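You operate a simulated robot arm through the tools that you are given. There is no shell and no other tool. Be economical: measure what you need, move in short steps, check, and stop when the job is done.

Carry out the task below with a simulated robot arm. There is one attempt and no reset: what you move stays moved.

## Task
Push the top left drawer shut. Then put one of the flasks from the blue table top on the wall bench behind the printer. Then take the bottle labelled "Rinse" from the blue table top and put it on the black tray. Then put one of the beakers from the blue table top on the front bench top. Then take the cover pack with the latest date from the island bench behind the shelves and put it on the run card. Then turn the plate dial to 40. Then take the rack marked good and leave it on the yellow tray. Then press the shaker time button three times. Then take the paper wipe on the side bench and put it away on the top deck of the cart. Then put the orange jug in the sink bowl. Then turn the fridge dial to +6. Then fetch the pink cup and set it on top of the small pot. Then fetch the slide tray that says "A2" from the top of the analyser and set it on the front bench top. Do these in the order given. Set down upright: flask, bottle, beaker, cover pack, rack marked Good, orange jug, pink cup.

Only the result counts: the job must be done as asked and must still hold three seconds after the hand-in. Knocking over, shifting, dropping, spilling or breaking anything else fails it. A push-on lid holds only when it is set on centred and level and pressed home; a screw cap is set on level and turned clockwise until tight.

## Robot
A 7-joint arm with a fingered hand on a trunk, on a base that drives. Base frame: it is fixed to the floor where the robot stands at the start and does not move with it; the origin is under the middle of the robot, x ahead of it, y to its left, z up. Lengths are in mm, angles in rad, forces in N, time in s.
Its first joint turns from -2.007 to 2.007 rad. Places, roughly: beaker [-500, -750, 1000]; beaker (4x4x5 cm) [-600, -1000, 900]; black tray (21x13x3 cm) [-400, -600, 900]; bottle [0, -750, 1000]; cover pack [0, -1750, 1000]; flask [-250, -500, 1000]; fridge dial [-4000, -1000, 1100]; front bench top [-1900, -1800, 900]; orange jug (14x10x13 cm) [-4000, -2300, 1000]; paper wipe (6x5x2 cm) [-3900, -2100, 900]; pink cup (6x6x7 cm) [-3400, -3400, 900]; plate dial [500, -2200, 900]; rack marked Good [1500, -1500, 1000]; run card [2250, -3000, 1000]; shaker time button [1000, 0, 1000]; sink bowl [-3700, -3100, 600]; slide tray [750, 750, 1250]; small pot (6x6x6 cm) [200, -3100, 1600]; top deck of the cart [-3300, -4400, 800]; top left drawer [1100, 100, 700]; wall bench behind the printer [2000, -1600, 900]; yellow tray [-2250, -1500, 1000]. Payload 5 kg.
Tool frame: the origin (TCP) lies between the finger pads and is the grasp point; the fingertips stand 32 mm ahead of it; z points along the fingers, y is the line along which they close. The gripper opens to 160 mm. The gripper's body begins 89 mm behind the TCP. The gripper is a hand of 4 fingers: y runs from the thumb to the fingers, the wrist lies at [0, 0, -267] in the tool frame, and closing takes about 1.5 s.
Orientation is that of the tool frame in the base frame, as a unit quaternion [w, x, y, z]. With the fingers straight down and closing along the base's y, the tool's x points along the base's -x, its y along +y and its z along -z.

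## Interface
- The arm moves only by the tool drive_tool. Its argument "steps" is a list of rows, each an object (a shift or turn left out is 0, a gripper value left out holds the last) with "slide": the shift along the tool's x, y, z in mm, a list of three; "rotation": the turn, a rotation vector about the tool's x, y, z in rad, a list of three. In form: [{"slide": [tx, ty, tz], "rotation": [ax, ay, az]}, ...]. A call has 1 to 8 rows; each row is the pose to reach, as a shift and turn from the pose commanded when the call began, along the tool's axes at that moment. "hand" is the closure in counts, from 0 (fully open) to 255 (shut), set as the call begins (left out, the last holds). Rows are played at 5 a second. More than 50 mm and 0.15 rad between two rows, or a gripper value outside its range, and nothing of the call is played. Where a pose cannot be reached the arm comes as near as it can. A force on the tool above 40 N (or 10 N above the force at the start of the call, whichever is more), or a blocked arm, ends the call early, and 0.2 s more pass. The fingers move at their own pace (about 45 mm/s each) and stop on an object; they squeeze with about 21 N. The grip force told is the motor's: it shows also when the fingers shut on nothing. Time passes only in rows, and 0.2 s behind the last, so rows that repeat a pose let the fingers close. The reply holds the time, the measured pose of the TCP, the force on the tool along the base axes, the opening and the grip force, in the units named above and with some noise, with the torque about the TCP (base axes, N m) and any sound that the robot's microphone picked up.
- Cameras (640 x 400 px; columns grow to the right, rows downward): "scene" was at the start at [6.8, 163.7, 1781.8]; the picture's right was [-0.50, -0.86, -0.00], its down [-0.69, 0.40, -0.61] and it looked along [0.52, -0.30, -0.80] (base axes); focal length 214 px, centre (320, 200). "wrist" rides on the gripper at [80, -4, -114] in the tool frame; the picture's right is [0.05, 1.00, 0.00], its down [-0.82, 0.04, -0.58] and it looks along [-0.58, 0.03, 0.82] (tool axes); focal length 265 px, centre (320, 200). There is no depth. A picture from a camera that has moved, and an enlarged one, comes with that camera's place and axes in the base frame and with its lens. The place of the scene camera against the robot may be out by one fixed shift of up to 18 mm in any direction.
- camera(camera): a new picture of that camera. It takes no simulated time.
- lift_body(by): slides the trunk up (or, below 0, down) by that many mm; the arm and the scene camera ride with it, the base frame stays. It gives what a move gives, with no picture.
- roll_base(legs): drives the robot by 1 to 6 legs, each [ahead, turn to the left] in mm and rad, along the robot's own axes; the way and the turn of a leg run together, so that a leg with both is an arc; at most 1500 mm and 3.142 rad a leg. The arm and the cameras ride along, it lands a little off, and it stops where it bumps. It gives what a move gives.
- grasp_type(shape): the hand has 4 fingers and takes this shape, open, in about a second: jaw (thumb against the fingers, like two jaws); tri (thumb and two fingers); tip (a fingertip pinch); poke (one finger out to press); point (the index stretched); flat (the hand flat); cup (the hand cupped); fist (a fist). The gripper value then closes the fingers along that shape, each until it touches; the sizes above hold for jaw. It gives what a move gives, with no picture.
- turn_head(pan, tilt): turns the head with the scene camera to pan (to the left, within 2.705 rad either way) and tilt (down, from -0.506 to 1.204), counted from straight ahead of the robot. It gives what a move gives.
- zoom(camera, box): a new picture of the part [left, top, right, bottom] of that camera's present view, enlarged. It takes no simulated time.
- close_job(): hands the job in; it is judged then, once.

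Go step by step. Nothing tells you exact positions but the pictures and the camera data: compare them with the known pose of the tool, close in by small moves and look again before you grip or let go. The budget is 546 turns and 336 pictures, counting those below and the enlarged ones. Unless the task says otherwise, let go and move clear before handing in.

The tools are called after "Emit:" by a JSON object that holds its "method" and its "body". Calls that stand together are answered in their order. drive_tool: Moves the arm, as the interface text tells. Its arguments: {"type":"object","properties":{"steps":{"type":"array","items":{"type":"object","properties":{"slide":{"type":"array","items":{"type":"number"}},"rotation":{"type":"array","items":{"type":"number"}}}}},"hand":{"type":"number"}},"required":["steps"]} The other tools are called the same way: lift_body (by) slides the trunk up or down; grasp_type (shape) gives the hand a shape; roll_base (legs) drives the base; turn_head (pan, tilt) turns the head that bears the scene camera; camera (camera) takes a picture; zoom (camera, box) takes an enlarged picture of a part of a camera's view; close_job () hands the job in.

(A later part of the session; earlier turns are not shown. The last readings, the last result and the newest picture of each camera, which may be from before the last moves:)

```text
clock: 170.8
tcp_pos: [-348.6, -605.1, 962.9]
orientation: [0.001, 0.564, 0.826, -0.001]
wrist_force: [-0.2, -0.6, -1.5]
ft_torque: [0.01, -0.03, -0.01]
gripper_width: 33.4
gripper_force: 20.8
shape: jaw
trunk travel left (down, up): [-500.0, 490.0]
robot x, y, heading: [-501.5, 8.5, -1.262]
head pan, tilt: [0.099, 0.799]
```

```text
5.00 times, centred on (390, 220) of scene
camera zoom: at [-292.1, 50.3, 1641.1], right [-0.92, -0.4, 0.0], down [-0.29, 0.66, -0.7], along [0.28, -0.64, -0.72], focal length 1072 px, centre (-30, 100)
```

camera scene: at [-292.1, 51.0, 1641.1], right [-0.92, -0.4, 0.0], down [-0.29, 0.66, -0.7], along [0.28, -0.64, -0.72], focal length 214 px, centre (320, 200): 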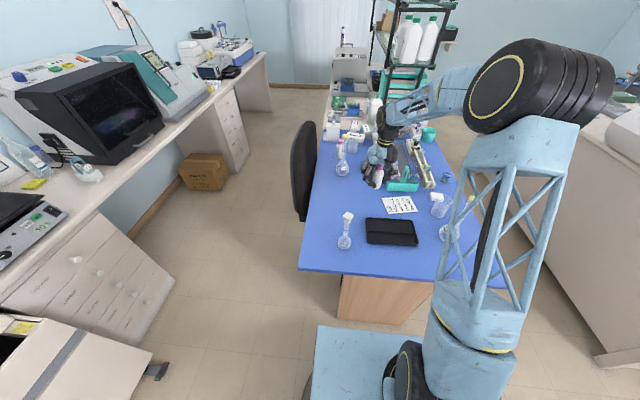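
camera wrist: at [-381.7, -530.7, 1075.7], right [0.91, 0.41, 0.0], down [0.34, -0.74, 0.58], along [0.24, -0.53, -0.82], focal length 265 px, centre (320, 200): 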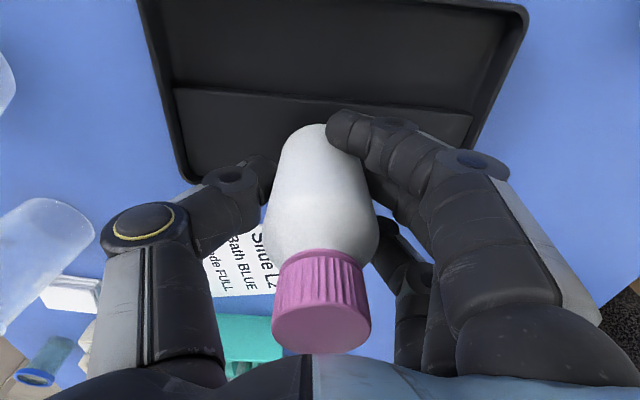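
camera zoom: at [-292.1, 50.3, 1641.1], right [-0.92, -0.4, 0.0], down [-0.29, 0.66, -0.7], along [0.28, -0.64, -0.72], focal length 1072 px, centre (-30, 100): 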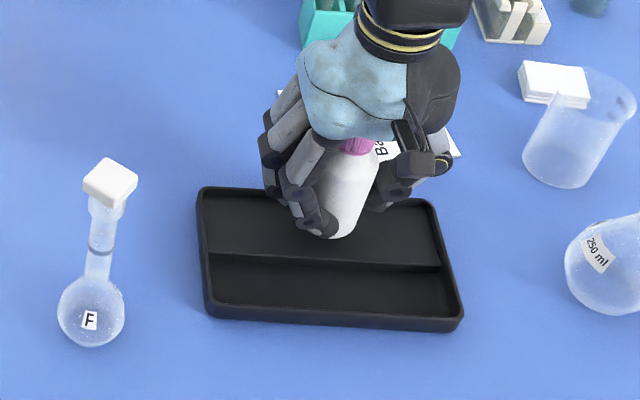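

Emit:
{"method": "drive_tool", "body": {"steps": [{"slide": [-2, 0, 5]}, {"slide": [-2, 0, 10]}]}}

Emit:
{"method": "drive_tool", "body": {"steps": [{"slide": [0, 0, 3]}, {"slide": [0, 0, 6]}]}}

Emit:
{"method": "zoom", "body": {"camera": "scene", "box": [340, 180, 440, 260]}}

```text
clock: 171.4
tcp_pos: [-347.7, -604.2, 951.2]
orientation: [-0.001, 0.564, 0.826, -0.001]
wrist_force: [-0.3, -0.7, -1.0]
ft_torque: [0.01, -0.01, 0.02]
gripper_width: 33.1
gripper_force: 21.2
shape: jaw
trunk travel left (down, up): [-500.0, 490.0]
robot x, y, heading: [-500.2, 7.4, -1.266]
head pan, tilt: [0.099, 0.799]
```

```text
clock: 172.0
tcp_pos: [-348.0, -604.6, 945.6]
orientation: [-0.001, 0.563, 0.826, -0.001]
wrist_force: [0.1, -0.7, -1.9]
ft_torque: [0.02, 0.01, 0.02]
gripper_width: 33.1
gripper_force: 21.4
shape: jaw
trunk travel left (down, up): [-500.0, 490.0]
robot x, y, heading: [-502.9, 5.5, -1.261]
head pan, tilt: [0.099, 0.799]
```

```text
5.00 times, centred on (390, 220) of scene
camera zoom: at [-292.2, 50.7, 1641.1], right [-0.92, -0.4, 0.0], down [-0.29, 0.66, -0.7], along [0.28, -0.64, -0.72], focal length 1072 px, centre (-30, 100)
```

zoom: 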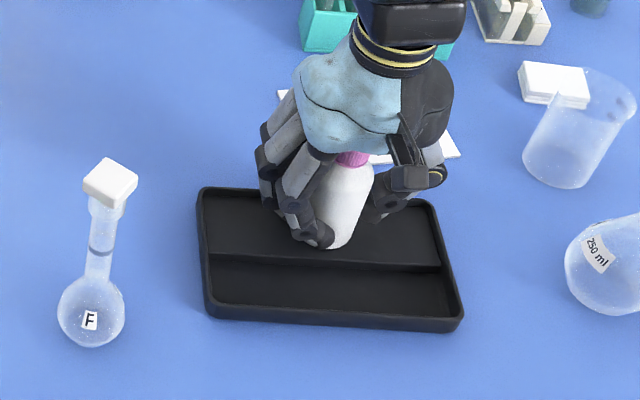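

Emit:
{"method": "drive_tool", "body": {"steps": [{"slide": [-5, 0, 0]}, {"slide": [-5, 0, 4]}, {"slide": [-5, 0, 7]}]}}

Emit:
{"method": "drive_tool", "body": {"steps": [{"slide": [0, 0, 3]}, {"slide": [0, 0, 5]}]}}

Emit:
{"method": "zoom", "body": {"camera": "scene", "box": [340, 180, 440, 260]}}

```text
clock: 172.9
tcp_pos: [-346.9, -609.3, 942.8]
orientation: [0.002, 0.564, 0.826, -0.004]
wrist_force: [-2.9, 5.0, 26.8]
ft_torque: [0.13, 0.09, 0.01]
gripper_width: 35.4
gripper_force: 21.0
shape: jaw
trunk travel left (down, up): [-500.0, 490.0]
robot x, y, heading: [-501.3, 8.7, -1.259]
head pan, tilt: [0.099, 0.799]
stopped in row 3: the force on the tool passed its limit at 41 N (the readings are from after the stop); the commanded pose is now the measured one
```

```text
clock: 173.3
tcp_pos: [-347.7, -610.2, 941.5]
orientation: [0.003, 0.562, 0.827, -0.004]
wrist_force: [-2.1, 10.1, 26.4]
ft_torque: [0.19, 0.1, 0.01]
gripper_width: 35.5
gripper_force: 20.8
shape: jaw
trunk travel left (down, up): [-500.0, 490.0]
robot x, y, heading: [-498.6, 6.4, -1.263]
head pan, tilt: [0.099, 0.799]
stopped in row 1: the force on the tool passed its limit at 43 N (the readings are from after the stop); the commanded pose is now the measured one
```

```text
5.00 times, centred on (390, 220) of scene
camera zoom: at [-292.9, 53.6, 1641.1], right [-0.92, -0.4, 0.0], down [-0.29, 0.66, -0.7], along [0.28, -0.64, -0.72], focal length 1072 px, centre (-30, 100)
```

zoom: 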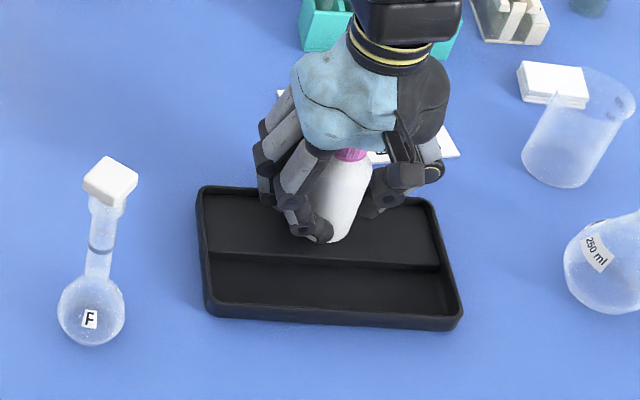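

Contact. I'll ease off, shift 3 mm back toward me, and open.

Emit:
{"method": "drive_tool", "body": {"steps": [{"slide": [0, 0, -5]}, {"slide": [3, 0, -5]}, {"slide": [3, 0, -2]}]}}

Emit:
{"method": "drive_tool", "body": {"steps": [{"slide": [0, 0, 0]}, {"slide": [0, 0, 0]}, {"slide": [0, 0, 0]}, {"slide": [0, 0, 0]}, {"slide": [0, 0, 0]}], "hand": 90}}

Emit:
{"method": "zoom", "body": {"camera": "scene", "box": [340, 180, 440, 260]}}

Emit:
{"method": "camera", "body": {"camera": "wrist"}}

```text
clock: 174.1
tcp_pos: [-348.5, -609.2, 945.0]
orientation: [0.003, 0.563, 0.826, -0.004]
wrist_force: [0.3, 0.0, 9.8]
ft_torque: [0.03, -0.01, -0.02]
gripper_width: 34.4
gripper_force: 20.6
shape: jaw
trunk travel left (down, up): [-500.0, 490.0]
robot x, y, heading: [-499.8, 7.1, -1.257]
head pan, tilt: [0.099, 0.799]
```

```text
clock: 175.3
tcp_pos: [-346.7, -610.9, 943.4]
orientation: [0.002, 0.564, 0.826, -0.004]
wrist_force: [0.7, 0.0, -0.7]
ft_torque: [0.01, 0.03, 0.0]
gripper_width: 103.1
gripper_force: 0.0
shape: jaw
trunk travel left (down, up): [-500.0, 490.0]
robot x, y, heading: [-500.3, 6.6, -1.255]
head pan, tilt: [0.099, 0.799]
```

```text
5.00 times, centred on (390, 220) of scene
camera zoom: at [-292.2, 50.9, 1641.1], right [-0.92, -0.4, 0.0], down [-0.29, 0.66, -0.7], along [0.28, -0.64, -0.72], focal length 1072 px, centre (-30, 100)
```

zoom: 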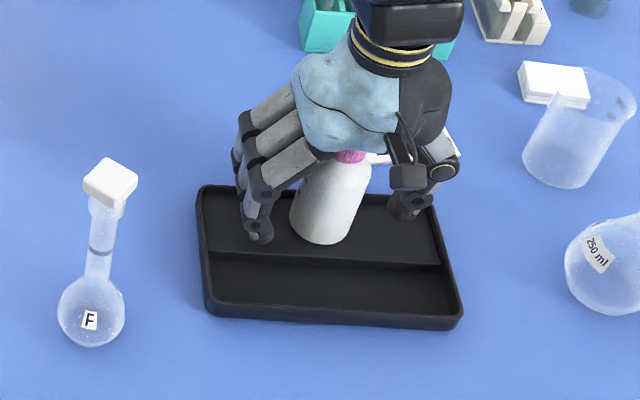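

```text
229 pictures are left
camera wrist: at [-381.0, -535.3, 1056.7], right [0.91, 0.41, 0.0], down [0.34, -0.74, 0.58], along [0.24, -0.53, -0.81], focal length 265 px, centre (320, 200)
```

wrist: 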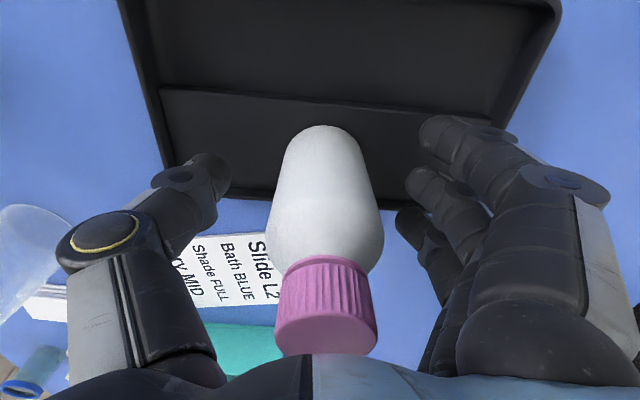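

The bottle stands on the tray. Rising clear and checking.

Emit:
{"method": "drive_tool", "body": {"steps": [{"slide": [0, 0, -30]}, {"slide": [0, 0, -75]}, {"slide": [0, 0, -120]}, {"slide": [0, 0, -165]}, {"slide": [0, 0, -210]}]}}

Emit:
{"method": "zoom", "body": {"camera": "scene", "box": [320, 170, 480, 270]}}

Emit:
{"method": "camera", "body": {"camera": "wrist"}}

```text
clock: 176.5
tcp_pos: [-347.4, -605.6, 1152.0]
orientation: [0.002, 0.564, 0.826, -0.003]
wrist_force: [-0.3, 0.4, 0.2]
ft_torque: [0.0, 0.0, 0.01]
gripper_width: 103.2
gripper_force: 0.1
shape: jaw
trunk travel left (down, up): [-500.0, 490.0]
robot x, y, heading: [-503.3, 5.2, -1.259]
head pan, tilt: [0.099, 0.799]
```

```text
4.00 times, centred on (400, 220) of scene
camera zoom: at [-292.1, 51.4, 1641.1], right [-0.92, -0.4, 0.0], down [-0.29, 0.66, -0.7], along [0.28, -0.64, -0.72], focal length 858 px, centre (0, 120)
```

zoom: 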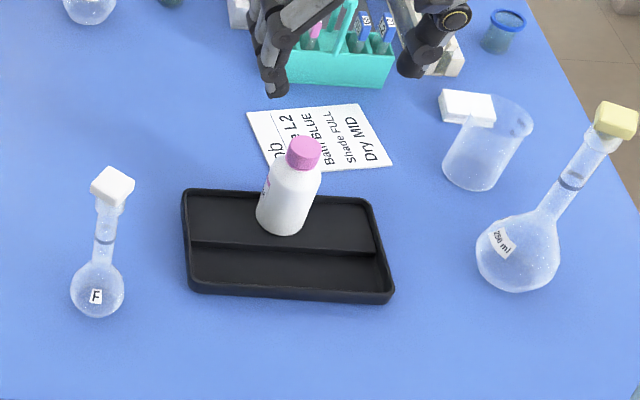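

```text
227 pictures are left
camera wrist: at [-380.2, -531.6, 1265.4], right [0.91, 0.41, 0.0], down [0.34, -0.74, 0.58], along [0.24, -0.53, -0.81], focal length 265 px, centre (320, 200)
```

wrist: 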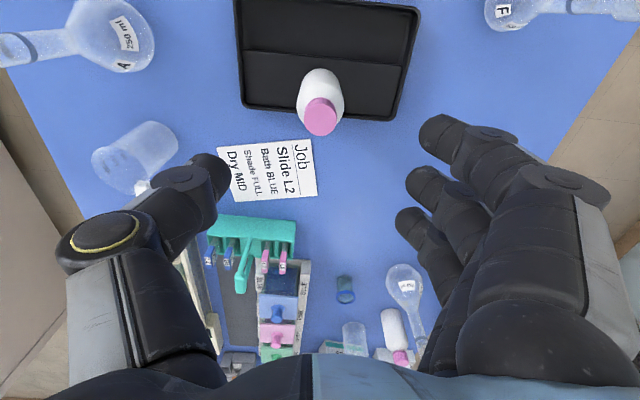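

Task three done. The clear beaker stands near (-550, -790), between flask A and a small white stack; I'll approach with the tool turned to stay clear of the flask.

Emit:
{"method": "drive_tool", "body": {"steps": [{"slide": [-14, -37, 0], "rotation": [0, 0, 0.1]}, {"slide": [-28, -73, 0], "rotation": [0, 0, 0.2]}, {"slide": [-42, -110, 0], "rotation": [0, 0, 0.3]}, {"slide": [-55, -146, 0], "rotation": [0, 0, 0.4]}, {"slide": [-69, -183, 0], "rotation": [0, 0, 0.5]}, {"slide": [-83, -219, 0], "rotation": [0, 0, 0.6]}, {"slide": [-97, -256, 0], "rotation": [0, 0, 0.69]}]}}

Emit:
{"method": "camera", "body": {"camera": "wrist"}}

Emit:
{"method": "zoom", "body": {"camera": "scene", "box": [320, 130, 500, 260]}}

```text
clock: 178.1
tcp_pos: [-550.9, -791.5, 1153.3]
orientation: [0.002, 0.81, 0.586, -0.002]
wrist_force: [-0.7, 0.1, -0.3]
ft_torque: [0.0, -0.01, 0.02]
gripper_width: 103.0
gripper_force: 0.1
shape: jaw
trunk travel left (down, up): [-500.0, 490.0]
robot x, y, heading: [-502.7, 4.5, -1.257]
head pan, tilt: [0.099, 0.799]
```

```text
226 pictures are left
camera wrist: at [-529.8, -713.9, 1266.5], right [0.96, -0.26, 0.0], down [-0.21, -0.78, 0.58], along [-0.15, -0.56, -0.81], focal length 265 px, centre (320, 200)
```

wrist: 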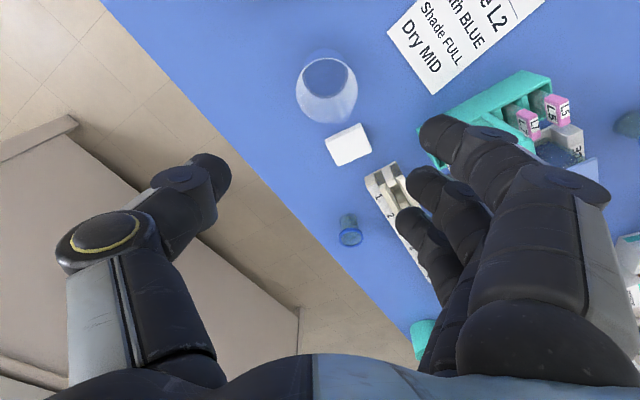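

```text
3.08 times, centred on (410, 195) of scene
camera zoom: at [-292.8, 50.3, 1641.2], right [-0.92, -0.4, 0.0], down [-0.28, 0.66, -0.7], along [0.28, -0.64, -0.72], focal length 660 px, centre (43, 215)
```

zoom: 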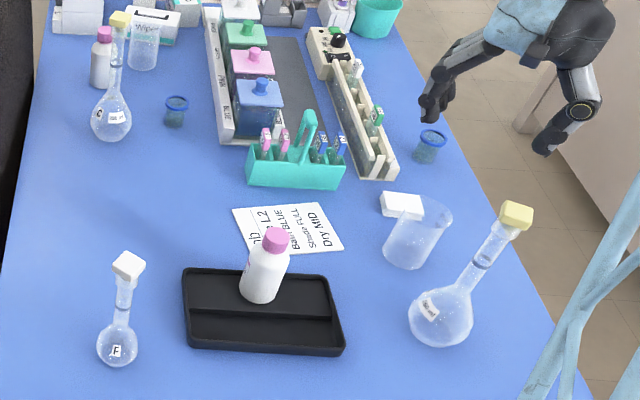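

Emit:
{"method": "drive_tool", "body": {"steps": [{"slide": [0, 8, 40]}, {"slide": [0, 8, 80]}, {"slide": [0, 8, 120]}, {"slide": [0, 8, 150]}]}}

Emit:
{"method": "camera", "body": {"camera": "wrist"}}

Emit:
{"method": "zoom", "body": {"camera": "scene", "box": [380, 150, 480, 250]}}

```text
clock: 179.1
tcp_pos: [-542.6, -795.3, 1002.1]
orientation: [0.003, 0.81, 0.587, -0.003]
wrist_force: [-0.1, -1.0, -0.8]
ft_torque: [-0.03, 0.01, 0.01]
gripper_width: 103.1
gripper_force: 0.1
shape: jaw
trunk travel left (down, up): [-500.0, 490.0]
robot x, y, heading: [-500.6, 4.5, -1.265]
head pan, tilt: [0.099, 0.799]
```

```text
224 pictures are left
camera wrist: at [-522.2, -716.8, 1116.1], right [0.97, -0.26, 0.0], down [-0.21, -0.78, 0.58], along [-0.15, -0.56, -0.81], focal length 265 px, centre (320, 200)
```

wrist: 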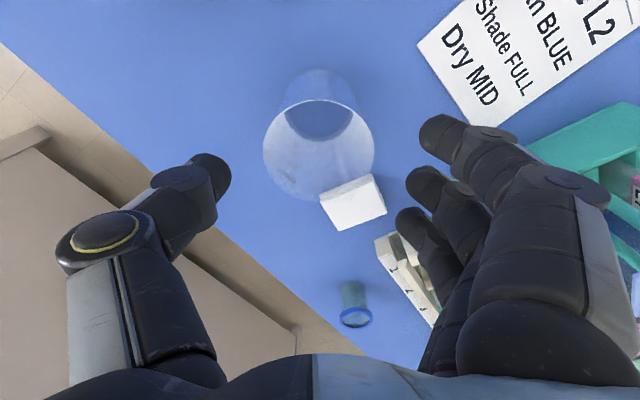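

```text
4.00 times, centred on (430, 200) of scene
camera zoom: at [-292.5, 50.3, 1641.2], right [-0.92, -0.4, 0.0], down [-0.29, 0.66, -0.7], along [0.28, -0.64, -0.72], focal length 858 px, centre (-120, 200)
```

zoom: 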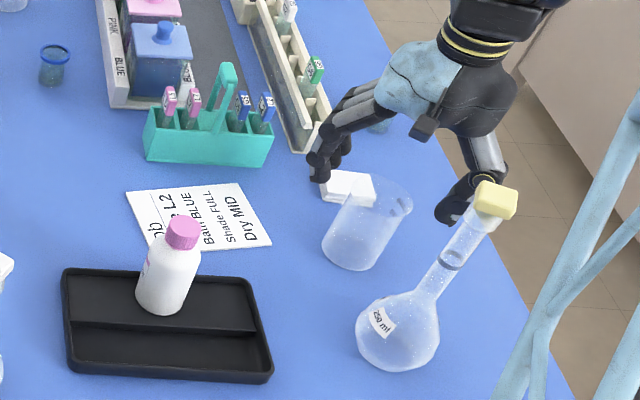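

The beaker's axis is at about (-541, -785). Aligning and lowering to grip height.

Emit:
{"method": "drive_tool", "body": {"steps": [{"slide": [10, 0, 0]}, {"slide": [10, 0, 30]}, {"slide": [10, 0, 60]}, {"slide": [10, 0, 80]}]}}

Emit:
{"method": "camera", "body": {"camera": "wrist"}}

```text
clock: 180.1
tcp_pos: [-536.5, -786.6, 923.7]
orientation: [0.003, 0.809, 0.588, -0.003]
wrist_force: [-0.1, -0.3, 0.6]
ft_torque: [0.02, 0.04, -0.04]
gripper_width: 103.1
gripper_force: 0.1
shape: jaw
trunk travel left (down, up): [-500.0, 490.0]
robot x, y, heading: [-501.7, 5.4, -1.259]
head pan, tilt: [0.099, 0.799]
```

```text
222 pictures are left
camera wrist: at [-517.4, -707.9, 1037.7], right [0.97, -0.26, 0.0], down [-0.21, -0.78, 0.58], along [-0.15, -0.56, -0.81], focal length 265 px, centre (320, 200)
```

wrist: 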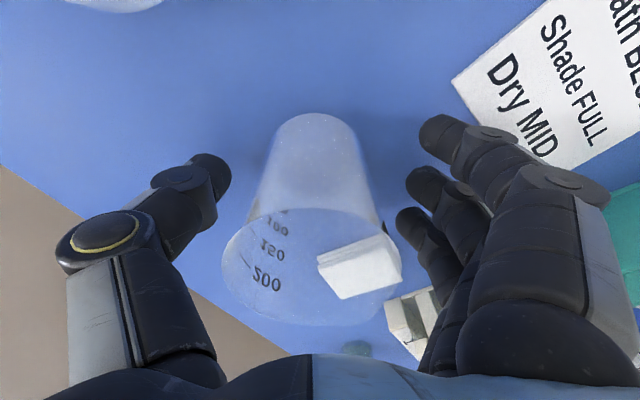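

Emit:
{"method": "drive_tool", "body": {"steps": [{"slide": [0, -4, 0]}, {"slide": [0, -4, 0]}]}}

Emit:
{"method": "drive_tool", "body": {"steps": [{"slide": [0, 0, 0]}, {"slide": [0, 0, 0]}, {"slide": [0, 0, 0]}, {"slide": [0, 0, 0]}, {"slide": [0, 0, 0]}, {"slide": [0, 0, 0]}], "hand": 255}}

Emit:
{"method": "camera", "body": {"camera": "wrist"}}

```text
clock: 180.7
tcp_pos: [-542.2, -783.2, 924.5]
orientation: [0.003, 0.81, 0.587, -0.003]
wrist_force: [0.3, 0.9, 0.7]
ft_torque: [0.0, -0.02, 0.01]
gripper_width: 103.2
gripper_force: 0.0
shape: jaw
trunk travel left (down, up): [-500.0, 490.0]
robot x, y, heading: [-502.3, 7.1, -1.261]
head pan, tilt: [0.099, 0.799]
```

```text
clock: 182.1
tcp_pos: [-542.3, -783.3, 924.4]
orientation: [0.003, 0.81, 0.587, -0.003]
wrist_force: [0.4, 1.3, -0.2]
ft_torque: [-0.02, 0.01, -0.01]
gripper_width: 45.4
gripper_force: 21.4
shape: jaw
trunk travel left (down, up): [-500.0, 490.0]
robot x, y, heading: [-501.5, 13.3, -1.259]
head pan, tilt: [0.099, 0.799]
```

```text
221 pictures are left
camera wrist: at [-521.6, -706.6, 1037.8], right [0.97, -0.26, 0.0], down [-0.21, -0.78, 0.58], along [-0.15, -0.56, -0.81], focal length 265 px, centre (320, 200)
```

wrist: 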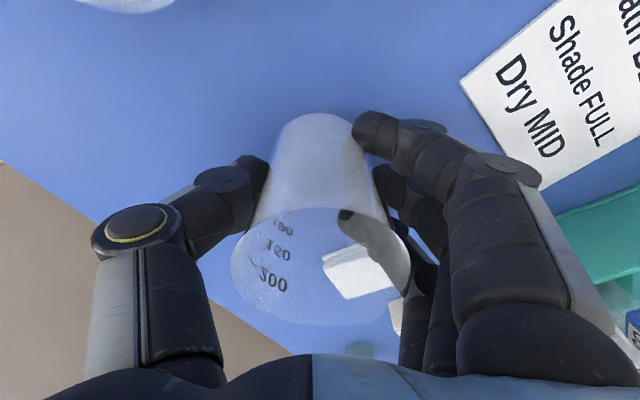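

Gripped. Lifting straight up, then looking toward the front bench.

Emit:
{"method": "drive_tool", "body": {"steps": [{"slide": [0, 0, -15]}, {"slide": [0, 0, -60]}, {"slide": [0, 0, -105]}, {"slide": [0, 0, -150]}, {"slide": [0, 0, -195]}, {"slide": [0, 0, -240]}, {"slide": [0, 0, -285]}]}}

Emit:
{"method": "camera", "body": {"camera": "wrist"}}

Emit:
{"method": "turn_head", "body": {"pan": -0.8, "tilt": 0.45}}

Emit:
{"method": "camera", "body": {"camera": "scene"}}

```text
clock: 183.7
tcp_pos: [-544.0, -779.5, 1211.3]
orientation: [0.003, 0.81, 0.587, -0.002]
wrist_force: [-0.2, -0.1, -0.6]
ft_torque: [-0.02, 0.01, 0.0]
gripper_width: 45.3
gripper_force: 20.8
shape: jaw
trunk travel left (down, up): [-500.0, 490.0]
robot x, y, heading: [-501.0, 10.5, -1.265]
head pan, tilt: [0.099, 0.799]
```

```text
220 pictures are left
camera wrist: at [-524.0, -702.5, 1324.4], right [0.97, -0.26, 0.0], down [-0.21, -0.78, 0.58], along [-0.15, -0.56, -0.81], focal length 265 px, centre (320, 200)
```

wrist: 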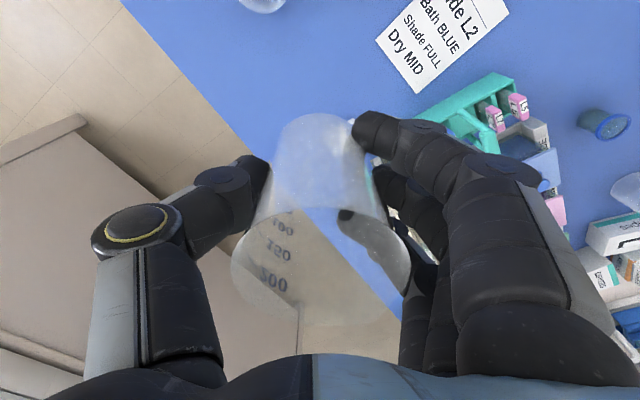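

```text
clock: 184.9
tcp_pos: [-545.4, -781.4, 1209.9]
orientation: [0.002, 0.809, 0.588, -0.002]
wrist_force: [0.0, 0.1, -0.7]
ft_torque: [0.02, -0.01, -0.02]
gripper_width: 45.4
gripper_force: 20.5
shape: jaw
trunk travel left (down, up): [-500.0, 490.0]
robot x, y, heading: [-497.7, 5.1, -1.258]
head pan, tilt: [-0.799, 0.45]
```

```text
219 pictures are left
camera scene: at [-367.6, 43.6, 1671.5], right [-0.88, 0.47, 0.0], down [0.2, 0.38, -0.9], along [-0.42, -0.79, -0.44], focal length 214 px, centre (320, 200)
```

scene: 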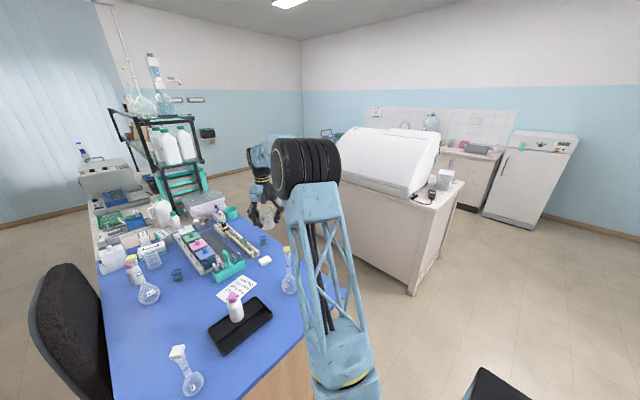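

I'll pull the beaker in, raise the trunk, and drive round toward the front bench, looking from closer.

Emit:
{"method": "drive_tool", "body": {"steps": [{"slide": [43, -9, 0]}, {"slide": [86, -18, 0]}, {"slide": [130, -28, 0]}, {"slide": [173, -37, 0]}, {"slide": [216, -46, 0]}]}}

Emit:
{"method": "lift_body", "body": {"by": 300}}

Emit:
{"method": "roll_base", "body": {"legs": [[-120, 0], [0, -1.1]]}}

Emit:
{"method": "turn_head", "body": {"pan": 0.5, "tilt": 0.6}}

Emit:
{"method": "camera", "body": {"camera": "scene"}}

```text
clock: 186.1
tcp_pos: [-518.0, -560.7, 1207.8]
orientation: [0.003, 0.81, 0.587, -0.002]
wrist_force: [0.7, 0.3, -0.8]
ft_torque: [-0.02, -0.01, -0.01]
gripper_width: 45.0
gripper_force: 20.4
shape: jaw
trunk travel left (down, up): [-500.0, 490.0]
robot x, y, heading: [-503.7, 5.3, -1.263]
head pan, tilt: [-0.799, 0.45]
```

```text
clock: 189.1
tcp_pos: [-519.3, -561.0, 1506.5]
orientation: [0.003, 0.81, 0.587, -0.003]
wrist_force: [0.1, -0.6, -1.1]
ft_torque: [0.0, -0.01, 0.04]
gripper_width: 45.0
gripper_force: 20.8
shape: jaw
trunk travel left (down, up): [-800.0, 190.0]
robot x, y, heading: [-505.9, 7.2, -1.261]
head pan, tilt: [-0.799, 0.45]
```

```text
clock: 193.2
tcp_pos: [-1054.6, -117.9, 1505.8]
orientation: [0.001, 0.997, 0.08, -0.003]
wrist_force: [0.7, -0.5, -0.4]
ft_torque: [-0.03, -0.01, 0.04]
gripper_width: 45.0
gripper_force: 20.9
shape: jaw
trunk travel left (down, up): [-800.0, 190.0]
robot x, y, heading: [-540.9, 127.4, -2.358]
head pan, tilt: [-0.799, 0.45]
```

```text
clock: 194.7
tcp_pos: [-1054.2, -119.2, 1506.7]
orientation: [0.002, 0.997, 0.079, -0.004]
wrist_force: [0.2, 0.3, -0.6]
ft_torque: [0.0, 0.03, 0.03]
gripper_width: 45.2
gripper_force: 21.2
shape: jaw
trunk travel left (down, up): [-800.0, 190.0]
robot x, y, heading: [-541.5, 127.7, -2.358]
head pan, tilt: [0.499, 0.6]
```

```text
218 pictures are left
camera scene: at [-376.7, -62.5, 1958.0], right [-0.96, 0.28, 0.0], down [0.16, 0.54, -0.83], along [-0.23, -0.79, -0.56], focal length 214 px, centre (320, 200)
```

scene: 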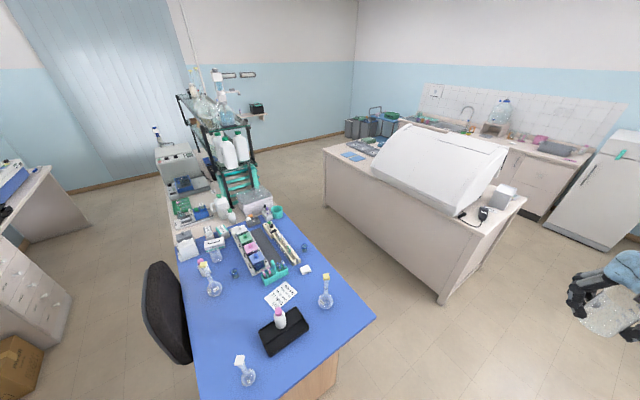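

Emit:
{"method": "zoom", "body": {"camera": "scene", "box": [310, 110, 540, 250]}}

```text
2.78 times, centred on (425, 180) of scene
camera zoom: at [-376.7, -62.5, 1958.0], right [-0.96, 0.28, 0.0], down [0.16, 0.54, -0.83], along [-0.23, -0.79, -0.56], focal length 597 px, centre (28, 256)
```

zoom: 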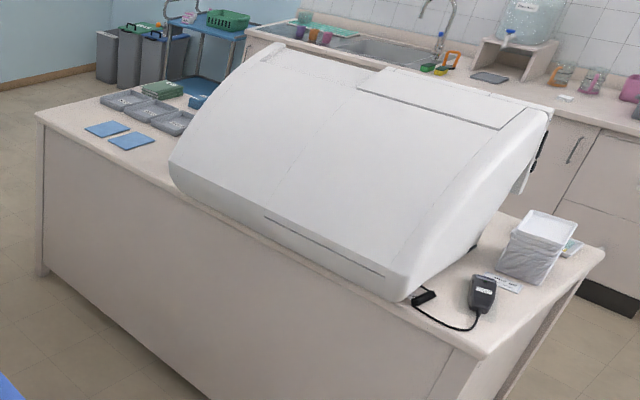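

The bench has free patches at its far end, by the blue cards. I'll drive around the table corner into the aisle beside it.

Emit:
{"method": "roll_base", "body": {"legs": [[0, -0.396], [604, 0], [0, 0.856], [591, 0], [0, 0.648]]}}

Emit:
{"method": "turn_head", "body": {"pan": -0.2, "tilt": 0.6}}

Emit:
{"method": "camera", "body": {"camera": "scene"}}

```text
clock: 206.6
tcp_pos: [-1285.8, -1257.2, 1506.4]
orientation: [0.003, 0.797, 0.604, -0.003]
wrist_force: [0.8, 0.2, -1.1]
ft_torque: [0.03, 0.03, 0.0]
gripper_width: 44.8
gripper_force: 20.4
shape: jaw
trunk travel left (down, up): [-800.0, 190.0]
robot x, y, heading: [-1288.0, -688.5, -1.221]
head pan, tilt: [0.499, 0.6]
```

```text
clock: 207.7
tcp_pos: [-1286.9, -1257.5, 1506.2]
orientation: [0.003, 0.798, 0.603, -0.004]
wrist_force: [-0.3, 0.2, -0.3]
ft_torque: [0.04, 0.05, -0.01]
gripper_width: 44.9
gripper_force: 21.1
shape: jaw
trunk travel left (down, up): [-800.0, 190.0]
robot x, y, heading: [-1290.3, -687.2, -1.216]
head pan, tilt: [-0.201, 0.6]
```

```text
216 pictures are left
camera scene: at [-1105.9, -651.0, 1958.0], right [-0.99, -0.15, 0.0], down [-0.08, 0.56, -0.83], along [0.12, -0.82, -0.56], focal length 214 px, centre (320, 200)
```

scene: 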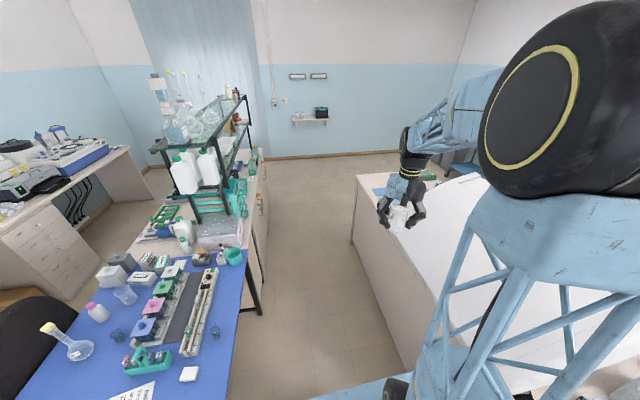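

Emit:
{"method": "roll_base", "body": {"legs": [[0, -0.033], [1440, 0]]}}

Emit:
{"method": "turn_head", "body": {"pan": -1.1, "tilt": 0.75}}

Emit:
{"method": "camera", "body": {"camera": "scene"}}

```text
clock: 215.2
tcp_pos: [-840.7, -2615.2, 1505.9]
orientation: [0.003, 0.803, 0.595, -0.002]
wrist_force: [0.4, -0.2, -0.4]
ft_torque: [0.06, 0.02, -0.02]
gripper_width: 44.8
gripper_force: 20.4
shape: jaw
trunk travel left (down, up): [-800.0, 190.0]
robot x, y, heading: [-833.0, -2046.7, -1.237]
head pan, tilt: [-0.201, 0.6]
```

```text
clock: 216.4
tcp_pos: [-840.7, -2614.8, 1505.8]
orientation: [0.002, 0.803, 0.595, -0.003]
wrist_force: [-0.3, 0.5, -0.7]
ft_torque: [-0.02, -0.01, 0.03]
gripper_width: 45.0
gripper_force: 20.9
shape: jaw
trunk travel left (down, up): [-800.0, 190.0]
robot x, y, heading: [-837.1, -2043.7, -1.235]
head pan, tilt: [-1.1, 0.75]
```

```text
215 pictures are left
camera scene: at [-717.6, -1984.6, 1945.1], right [-0.72, 0.69, 0.0], down [0.47, 0.49, -0.73], along [-0.51, -0.53, -0.68], focal length 214 px, centre (320, 200)
```

scene: 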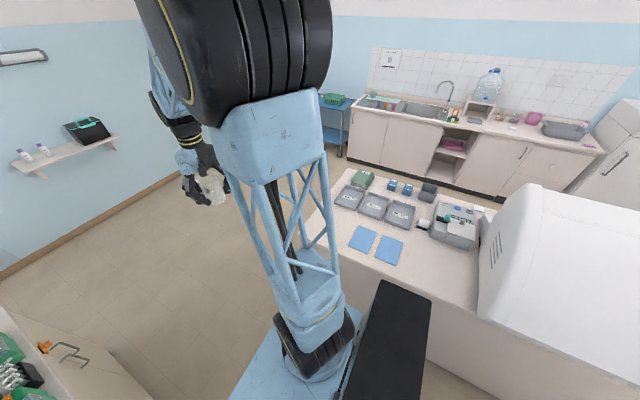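

The patch between the blue cards and the hood, near (-1550, -1980), is free. I'll turn to face the bench.

Emit:
{"method": "roll_base", "body": {"legs": [[0, -1.45]]}}

Emit:
{"method": "turn_head", "body": {"pan": 0.1, "tilt": 0.9}}

Emit:
{"method": "camera", "body": {"camera": "scene"}}

Emit:
{"method": "camera", "body": {"camera": "wrist"}}

```text
clock: 220.5
tcp_pos: [-1401.2, -2111.9, 1506.7]
orientation: [0.0, 0.996, -0.084, -0.004]
wrist_force: [-0.7, 0.5, -1.1]
ft_torque: [-0.05, 0.01, 0.0]
gripper_width: 44.9
gripper_force: 20.9
shape: jaw
trunk travel left (down, up): [-800.0, 190.0]
robot x, y, heading: [-837.0, -2045.9, -2.686]
head pan, tilt: [-1.1, 0.75]
```

```text
clock: 221.9
tcp_pos: [-1401.3, -2111.7, 1506.9]
orientation: [0.0, 0.996, -0.085, -0.005]
wrist_force: [-0.5, -0.4, -0.1]
ft_torque: [-0.01, -0.01, -0.01]
gripper_width: 44.6
gripper_force: 21.1
shape: jaw
trunk travel left (down, up): [-800.0, 190.0]
robot x, y, heading: [-836.1, -2046.0, -2.684]
head pan, tilt: [0.099, 0.901]
```

```text
214 pictures are left
camera scene: at [-753.5, -2243.4, 1933.2], right [-0.53, 0.85, 0.0], down [0.67, 0.41, -0.62], along [-0.53, -0.33, -0.78], focal length 214 px, centre (320, 200)
```

scene: 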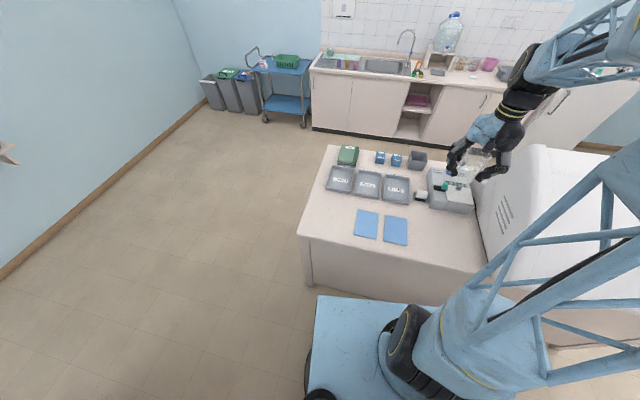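

```text
213 pictures are left
camera wrist: at [-1320.2, -2121.8, 1619.8], right [-0.12, -0.99, 0.0], down [-0.81, 0.1, 0.58], along [-0.58, 0.07, -0.81], focal length 265 px, centre (320, 200)
```

wrist: 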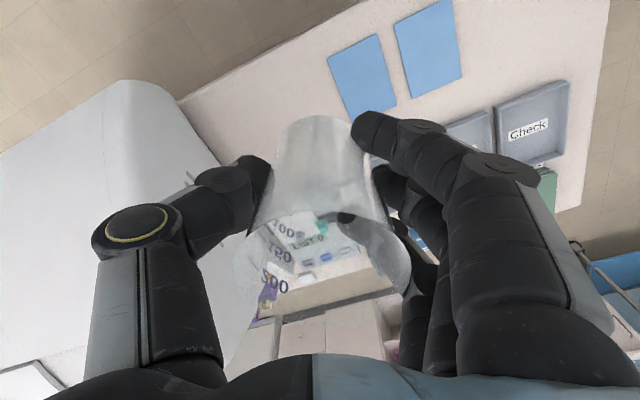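

Emit:
{"method": "drive_tool", "body": {"steps": [{"slide": [-40, -25, 0]}, {"slide": [-79, -51, 0]}, {"slide": [-119, -77, 0]}, {"slide": [-158, -102, 0]}]}}

Emit:
{"method": "lift_body", "body": {"by": -350}}

Emit:
{"method": "camera", "body": {"camera": "wrist"}}

Emit:
{"method": "camera", "body": {"camera": "scene"}}

```text
clock: 222.9
tcp_pos: [-1542.3, -1986.2, 1507.3]
orientation: [0.001, 0.997, -0.083, -0.003]
wrist_force: [-0.8, 0.4, 0.4]
ft_torque: [-0.01, -0.05, 0.02]
gripper_width: 44.7
gripper_force: 21.0
shape: jaw
trunk travel left (down, up): [-800.0, 190.0]
robot x, y, heading: [-836.9, -2042.8, -2.686]
head pan, tilt: [0.099, 0.901]
```

```text
clock: 226.3
tcp_pos: [-1541.3, -1987.5, 1159.0]
orientation: [0.0, 0.996, -0.085, -0.004]
wrist_force: [-0.3, -0.2, -0.8]
ft_torque: [0.04, -0.03, 0.01]
gripper_width: 44.6
gripper_force: 20.8
shape: jaw
trunk travel left (down, up): [-450.0, 540.0]
robot x, y, heading: [-837.6, -2046.4, -2.683]
head pan, tilt: [0.099, 0.901]
```

```text
212 pictures are left
camera wrist: at [-1460.5, -1997.5, 1272.2], right [-0.12, -0.99, 0.0], down [-0.81, 0.1, 0.58], along [-0.58, 0.07, -0.81], focal length 265 px, centre (320, 200)
```

wrist: 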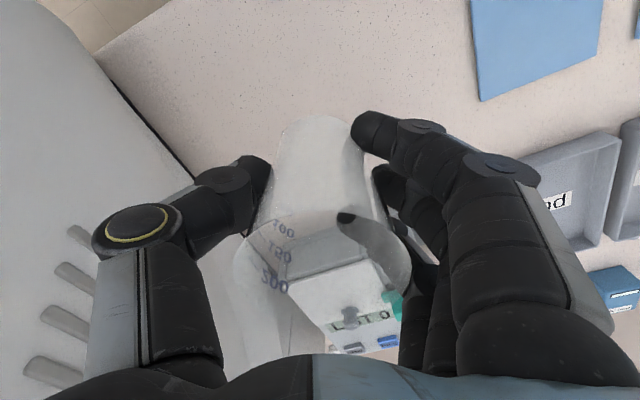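

```text
211 pictures are left
camera scene: at [-753.5, -2243.3, 1583.3], right [-0.53, 0.85, 0.0], down [0.67, 0.41, -0.62], along [-0.53, -0.33, -0.78], focal length 214 px, centre (320, 200)
```

scene: 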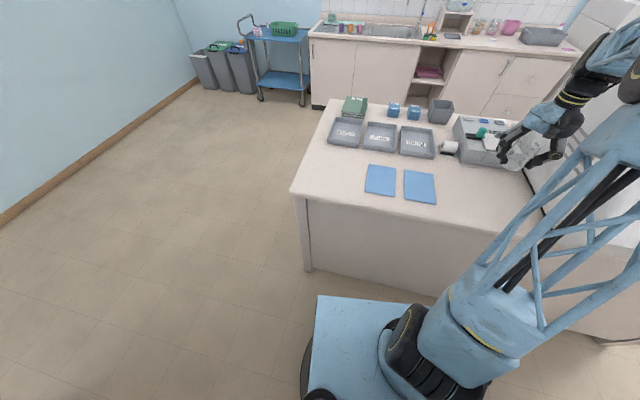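

The bench under the hand is free. Lowering.

Emit:
{"method": "drive_tool", "body": {"steps": [{"slide": [0, 0, 45]}, {"slide": [0, 0, 90]}, {"slide": [0, 0, 135]}, {"slide": [0, 0, 175]}, {"slide": [0, 0, 200]}]}}

Emit:
{"method": "camera", "body": {"camera": "wrist"}}

Emit:
{"method": "drive_tool", "body": {"steps": [{"slide": [0, 0, 5]}, {"slide": [0, 0, 10]}]}}

Emit:
{"method": "drive_tool", "body": {"steps": [{"slide": [0, 0, 4]}, {"slide": [0, 0, 8]}]}}

```text
clock: 227.6
tcp_pos: [-1546.8, -1987.1, 971.6]
orientation: [0.001, 0.996, -0.085, -0.012]
wrist_force: [3.1, 0.9, 30.6]
ft_torque: [-0.1, -0.24, -0.04]
gripper_width: 47.3
gripper_force: 20.9
shape: jaw
trunk travel left (down, up): [-450.0, 540.0]
robot x, y, heading: [-835.0, -2045.3, -2.683]
head pan, tilt: [0.099, 0.901]
stopped in row 5: the force on the tool passed its limit at 76 N (the readings are from after the stop); the commanded pose is now the measured one
```

```text
210 pictures are left
camera wrist: at [-1464.7, -1997.7, 1084.9], right [-0.12, -0.99, 0.0], down [-0.8, 0.1, 0.6], along [-0.59, 0.07, -0.8], focal length 265 px, centre (320, 200)
```

wrist: 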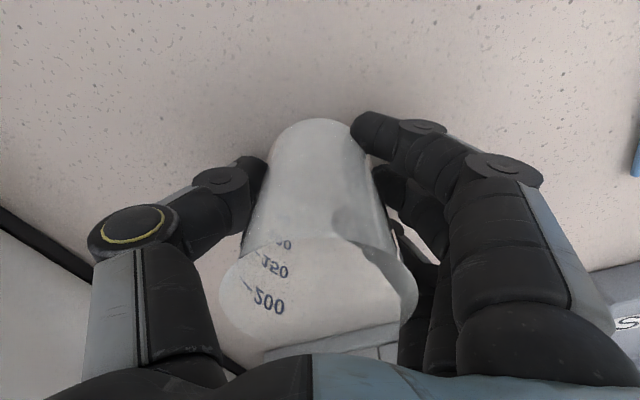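

```text
clock: 227.9
tcp_pos: [-1548.0, -1988.0, 973.2]
orientation: [0.001, 0.996, -0.084, -0.014]
wrist_force: [3.0, 0.2, 19.8]
ft_torque: [-0.15, -0.17, -0.03]
gripper_width: 46.7
gripper_force: 21.2
shape: jaw
trunk travel left (down, up): [-450.0, 540.0]
robot x, y, heading: [-835.8, -2046.8, -2.687]
head pan, tilt: [0.099, 0.901]
stopped in row 1: the force on the tool passed its limit at 46 N (the readings are from after the stop); the commanded pose is now the measured one
```

```text
clock: 228.3
tcp_pos: [-1550.3, -1988.4, 972.2]
orientation: [0.001, 0.996, -0.085, -0.017]
wrist_force: [2.6, 0.1, 20.0]
ft_torque: [-0.17, -0.25, 0.0]
gripper_width: 46.7
gripper_force: 20.9
shape: jaw
trunk travel left (down, up): [-450.0, 540.0]
robot x, y, heading: [-834.3, -2044.8, -2.682]
head pan, tilt: [0.099, 0.901]
stopped in row 1: the force on the tool passed its limit at 45 N (the readings are from after the stop); the commanded pose is now the measured one
```

Contact; this bench is higher (about 915). Easing up slightly and opening.

Emit:
{"method": "drive_tool", "body": {"steps": [{"slide": [0, 0, -2], "rotation": [0, -0.03, 0]}]}}

Emit:
{"method": "camera", "body": {"camera": "wrist"}}

```text
clock: 228.7
tcp_pos: [-1548.9, -1988.8, 973.2]
orientation: [-0.001, 0.996, -0.084, -0.031]
wrist_force: [4.4, -1.7, 19.3]
ft_torque: [-0.47, -0.69, 0.01]
gripper_width: 46.8
gripper_force: 21.4
shape: jaw
trunk travel left (down, up): [-450.0, 540.0]
robot x, y, heading: [-838.0, -2046.9, -2.681]
head pan, tilt: [0.099, 0.901]
```

```text
209 pictures are left
camera wrist: at [-1463.3, -1998.4, 1082.4], right [-0.12, -0.99, 0.0], down [-0.77, 0.09, 0.63], along [-0.62, 0.07, -0.78], focal length 265 px, centre (320, 200)
```

wrist: 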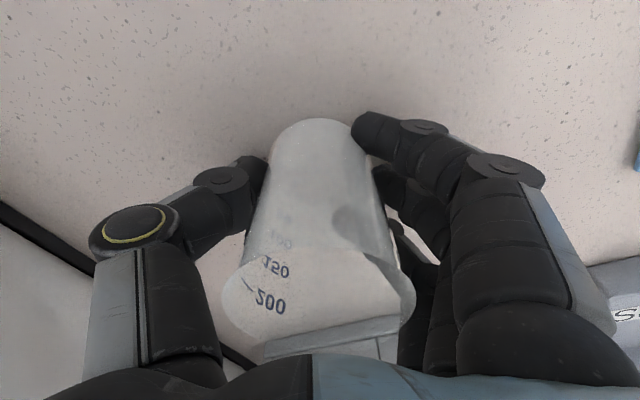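

Emit:
{"method": "drive_tool", "body": {"steps": [{"slide": [0, 0, -3], "rotation": [0, 0.03, 0]}, {"slide": [0, 0, -4], "rotation": [0, 0.06, 0]}]}}

Emit:
{"method": "camera", "body": {"camera": "wrist"}}

```text
clock: 229.3
tcp_pos: [-1550.6, -1988.1, 976.2]
orientation: [0.002, 0.996, -0.085, 0.001]
wrist_force: [0.5, 0.0, -1.0]
ft_torque: [0.03, -0.02, -0.02]
gripper_width: 45.6
gripper_force: 21.7
shape: jaw
trunk travel left (down, up): [-450.0, 540.0]
robot x, y, heading: [-832.8, -2044.5, -2.684]
head pan, tilt: [0.099, 0.901]
```

```text
208 pictures are left
camera wrist: at [-1470.3, -1996.8, 1090.0], right [-0.12, -0.99, 0.0], down [-0.81, 0.1, 0.58], along [-0.57, 0.06, -0.82], focal length 265 px, centre (320, 200)
```

wrist: 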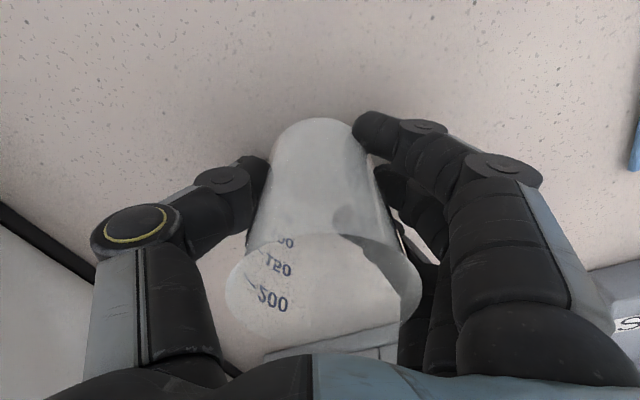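

Vertical and just touching. Opening the hand.

Emit:
{"method": "drive_tool", "body": {"steps": [{"slide": [0, 0, 2]}, {"slide": [0, 0, 2]}, {"slide": [0, 0, 2]}, {"slide": [0, 0, 2]}, {"slide": [0, 0, 2]}], "hand": 80}}

Emit:
{"method": "camera", "body": {"camera": "wrist"}}

```text
clock: 230.5
tcp_pos: [-1549.5, -1987.2, 974.5]
orientation: [0.002, 0.996, -0.085, 0.0]
wrist_force: [0.3, -0.1, 0.0]
ft_torque: [0.0, 0.0, 0.03]
gripper_width: 109.2
gripper_force: 0.2
shape: jaw
trunk travel left (down, up): [-450.0, 540.0]
robot x, y, heading: [-833.8, -2046.0, -2.686]
head pan, tilt: [0.099, 0.901]
```

```text
207 pictures are left
camera wrist: at [-1470.5, -1996.8, 1088.8], right [-0.12, -0.99, 0.0], down [-0.81, 0.1, 0.58], along [-0.57, 0.06, -0.82], focal length 265 px, centre (320, 200)
```

wrist: 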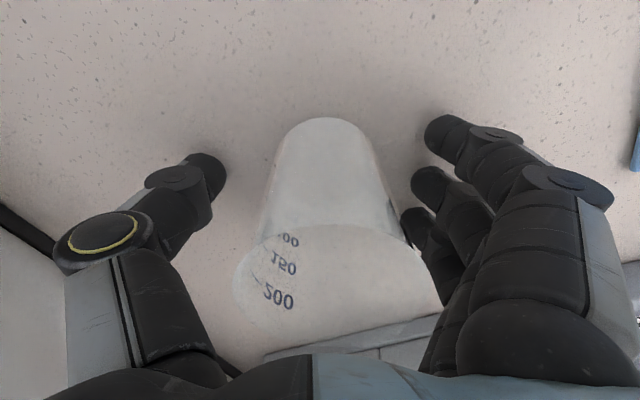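

Emit:
{"method": "drive_tool", "body": {"steps": [{"slide": [0, 6, 0]}, {"slide": [0, 6, 0]}, {"slide": [0, 6, 0]}], "hand": 30}}

Emit:
{"method": "drive_tool", "body": {"steps": [{"slide": [0, 0, -30]}, {"slide": [0, 0, -75]}, {"slide": [0, 0, -120]}, {"slide": [0, 0, -165]}, {"slide": [0, 0, -210]}]}}

Emit:
{"method": "camera", "body": {"camera": "wrist"}}

Emit:
{"method": "zoom", "body": {"camera": "scene", "box": [300, 80, 620, 260]}}

```text
clock: 231.3
tcp_pos: [-1550.9, -1993.3, 974.4]
orientation: [0.002, 0.996, -0.084, 0.0]
wrist_force: [-0.6, 0.4, -0.9]
ft_torque: [0.03, 0.04, 0.0]
gripper_width: 141.1
gripper_force: 0.1
shape: jaw
trunk travel left (down, up): [-450.0, 540.0]
robot x, y, heading: [-834.3, -2046.6, -2.691]
head pan, tilt: [0.099, 0.901]
```

```text
clock: 232.5
tcp_pos: [-1550.4, -1993.7, 1185.2]
orientation: [0.001, 0.996, -0.084, 0.001]
wrist_force: [0.0, 0.3, 0.6]
ft_torque: [-0.03, -0.01, 0.02]
gripper_width: 140.7
gripper_force: 0.0
shape: jaw
trunk travel left (down, up): [-450.0, 540.0]
robot x, y, heading: [-834.1, -2048.7, -2.684]
head pan, tilt: [0.099, 0.901]
```

```text
206 pictures are left
camera wrist: at [-1470.6, -2003.1, 1298.6], right [-0.12, -0.99, 0.0], down [-0.81, 0.1, 0.58], along [-0.57, 0.06, -0.82], focal length 265 px, centre (320, 200)
```

wrist: 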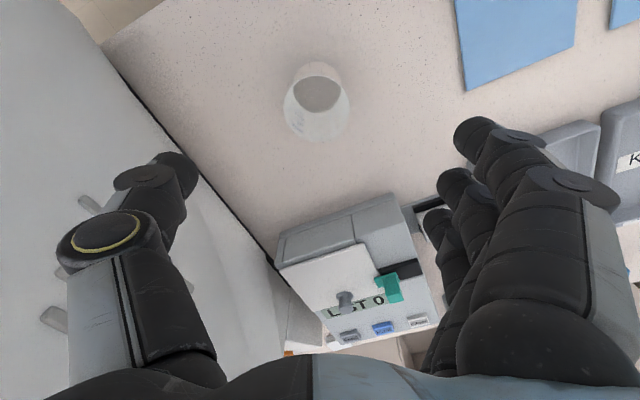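

```text
2.00 times, centred on (460, 170) of scene
camera zoom: at [-753.0, -2243.4, 1583.2], right [-0.53, 0.85, 0.0], down [0.67, 0.41, -0.62], along [-0.53, -0.33, -0.78], focal length 429 px, centre (40, 260)
```

zoom: 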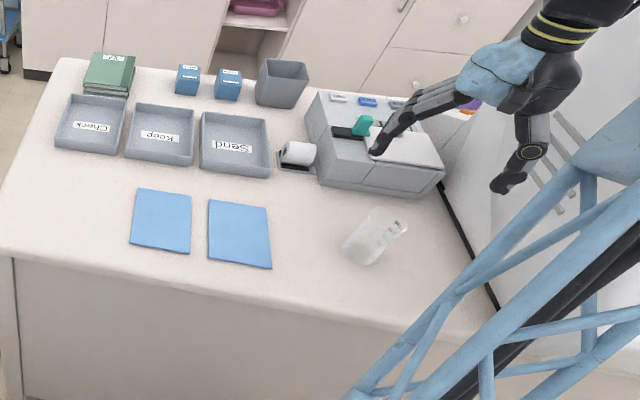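

The beaker stands on the front bench. Next are the cover packs on the island, reached from the other aisle; I'll retract, raise, and drive round the island's far end in stages.

Emit:
{"method": "drive_tool", "body": {"steps": [{"slide": [45, 0, -30]}, {"slide": [90, 0, -60]}, {"slide": [135, 0, -60]}, {"slide": [160, 0, -60]}]}}

Emit:
{"method": "lift_body", "body": {"by": 300}}

Emit:
{"method": "roll_base", "body": {"legs": [[0, 1.447]]}}

Emit:
{"method": "turn_head", "body": {"pan": 0.3, "tilt": 0.5}}

Emit:
{"method": "camera", "body": {"camera": "scene"}}

```text
refused: row 1 steps farther than a row can; nothing moved
```

```text
clock: 235.5
tcp_pos: [-1551.5, -1994.0, 1484.5]
orientation: [0.002, 0.996, -0.084, 0.001]
wrist_force: [0.3, -0.3, 0.6]
ft_torque: [-0.03, 0.01, -0.03]
gripper_width: 140.8
gripper_force: 0.0
shape: jaw
trunk travel left (down, up): [-750.0, 240.0]
robot x, y, heading: [-835.5, -2045.1, -2.688]
head pan, tilt: [0.099, 0.901]
```

```text
clock: 239.6
tcp_pos: [-974.8, -2749.1, 1483.3]
orientation: [0.002, 0.802, 0.597, 0.001]
wrist_force: [-0.1, 0.9, -0.4]
ft_torque: [-0.01, -0.02, -0.01]
gripper_width: 141.1
gripper_force: 0.0
shape: jaw
trunk travel left (down, up): [-750.0, 240.0]
robot x, y, heading: [-835.4, -2044.3, -1.233]
head pan, tilt: [0.099, 0.901]
```

```text
clock: 240.5
tcp_pos: [-976.1, -2749.1, 1484.0]
orientation: [0.001, 0.802, 0.597, 0.002]
wrist_force: [-0.3, -0.3, 0.8]
ft_torque: [0.0, 0.01, 0.0]
gripper_width: 141.0
gripper_force: 0.0
shape: jaw
trunk travel left (down, up): [-750.0, 240.0]
robot x, y, heading: [-835.2, -2044.6, -1.233]
head pan, tilt: [0.3, 0.499]
```

```text
204 pictures are left
camera scene: at [-606.5, -1997.8, 1917.0], right [-0.81, -0.59, 0.0], down [-0.28, 0.39, -0.88], along [0.52, -0.71, -0.48], focal length 214 px, centre (320, 200)
```

scene: 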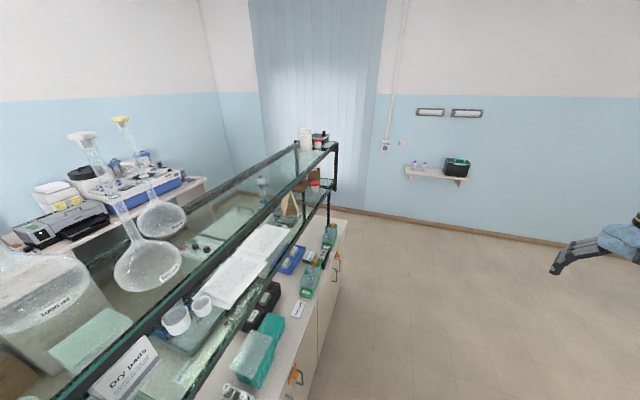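

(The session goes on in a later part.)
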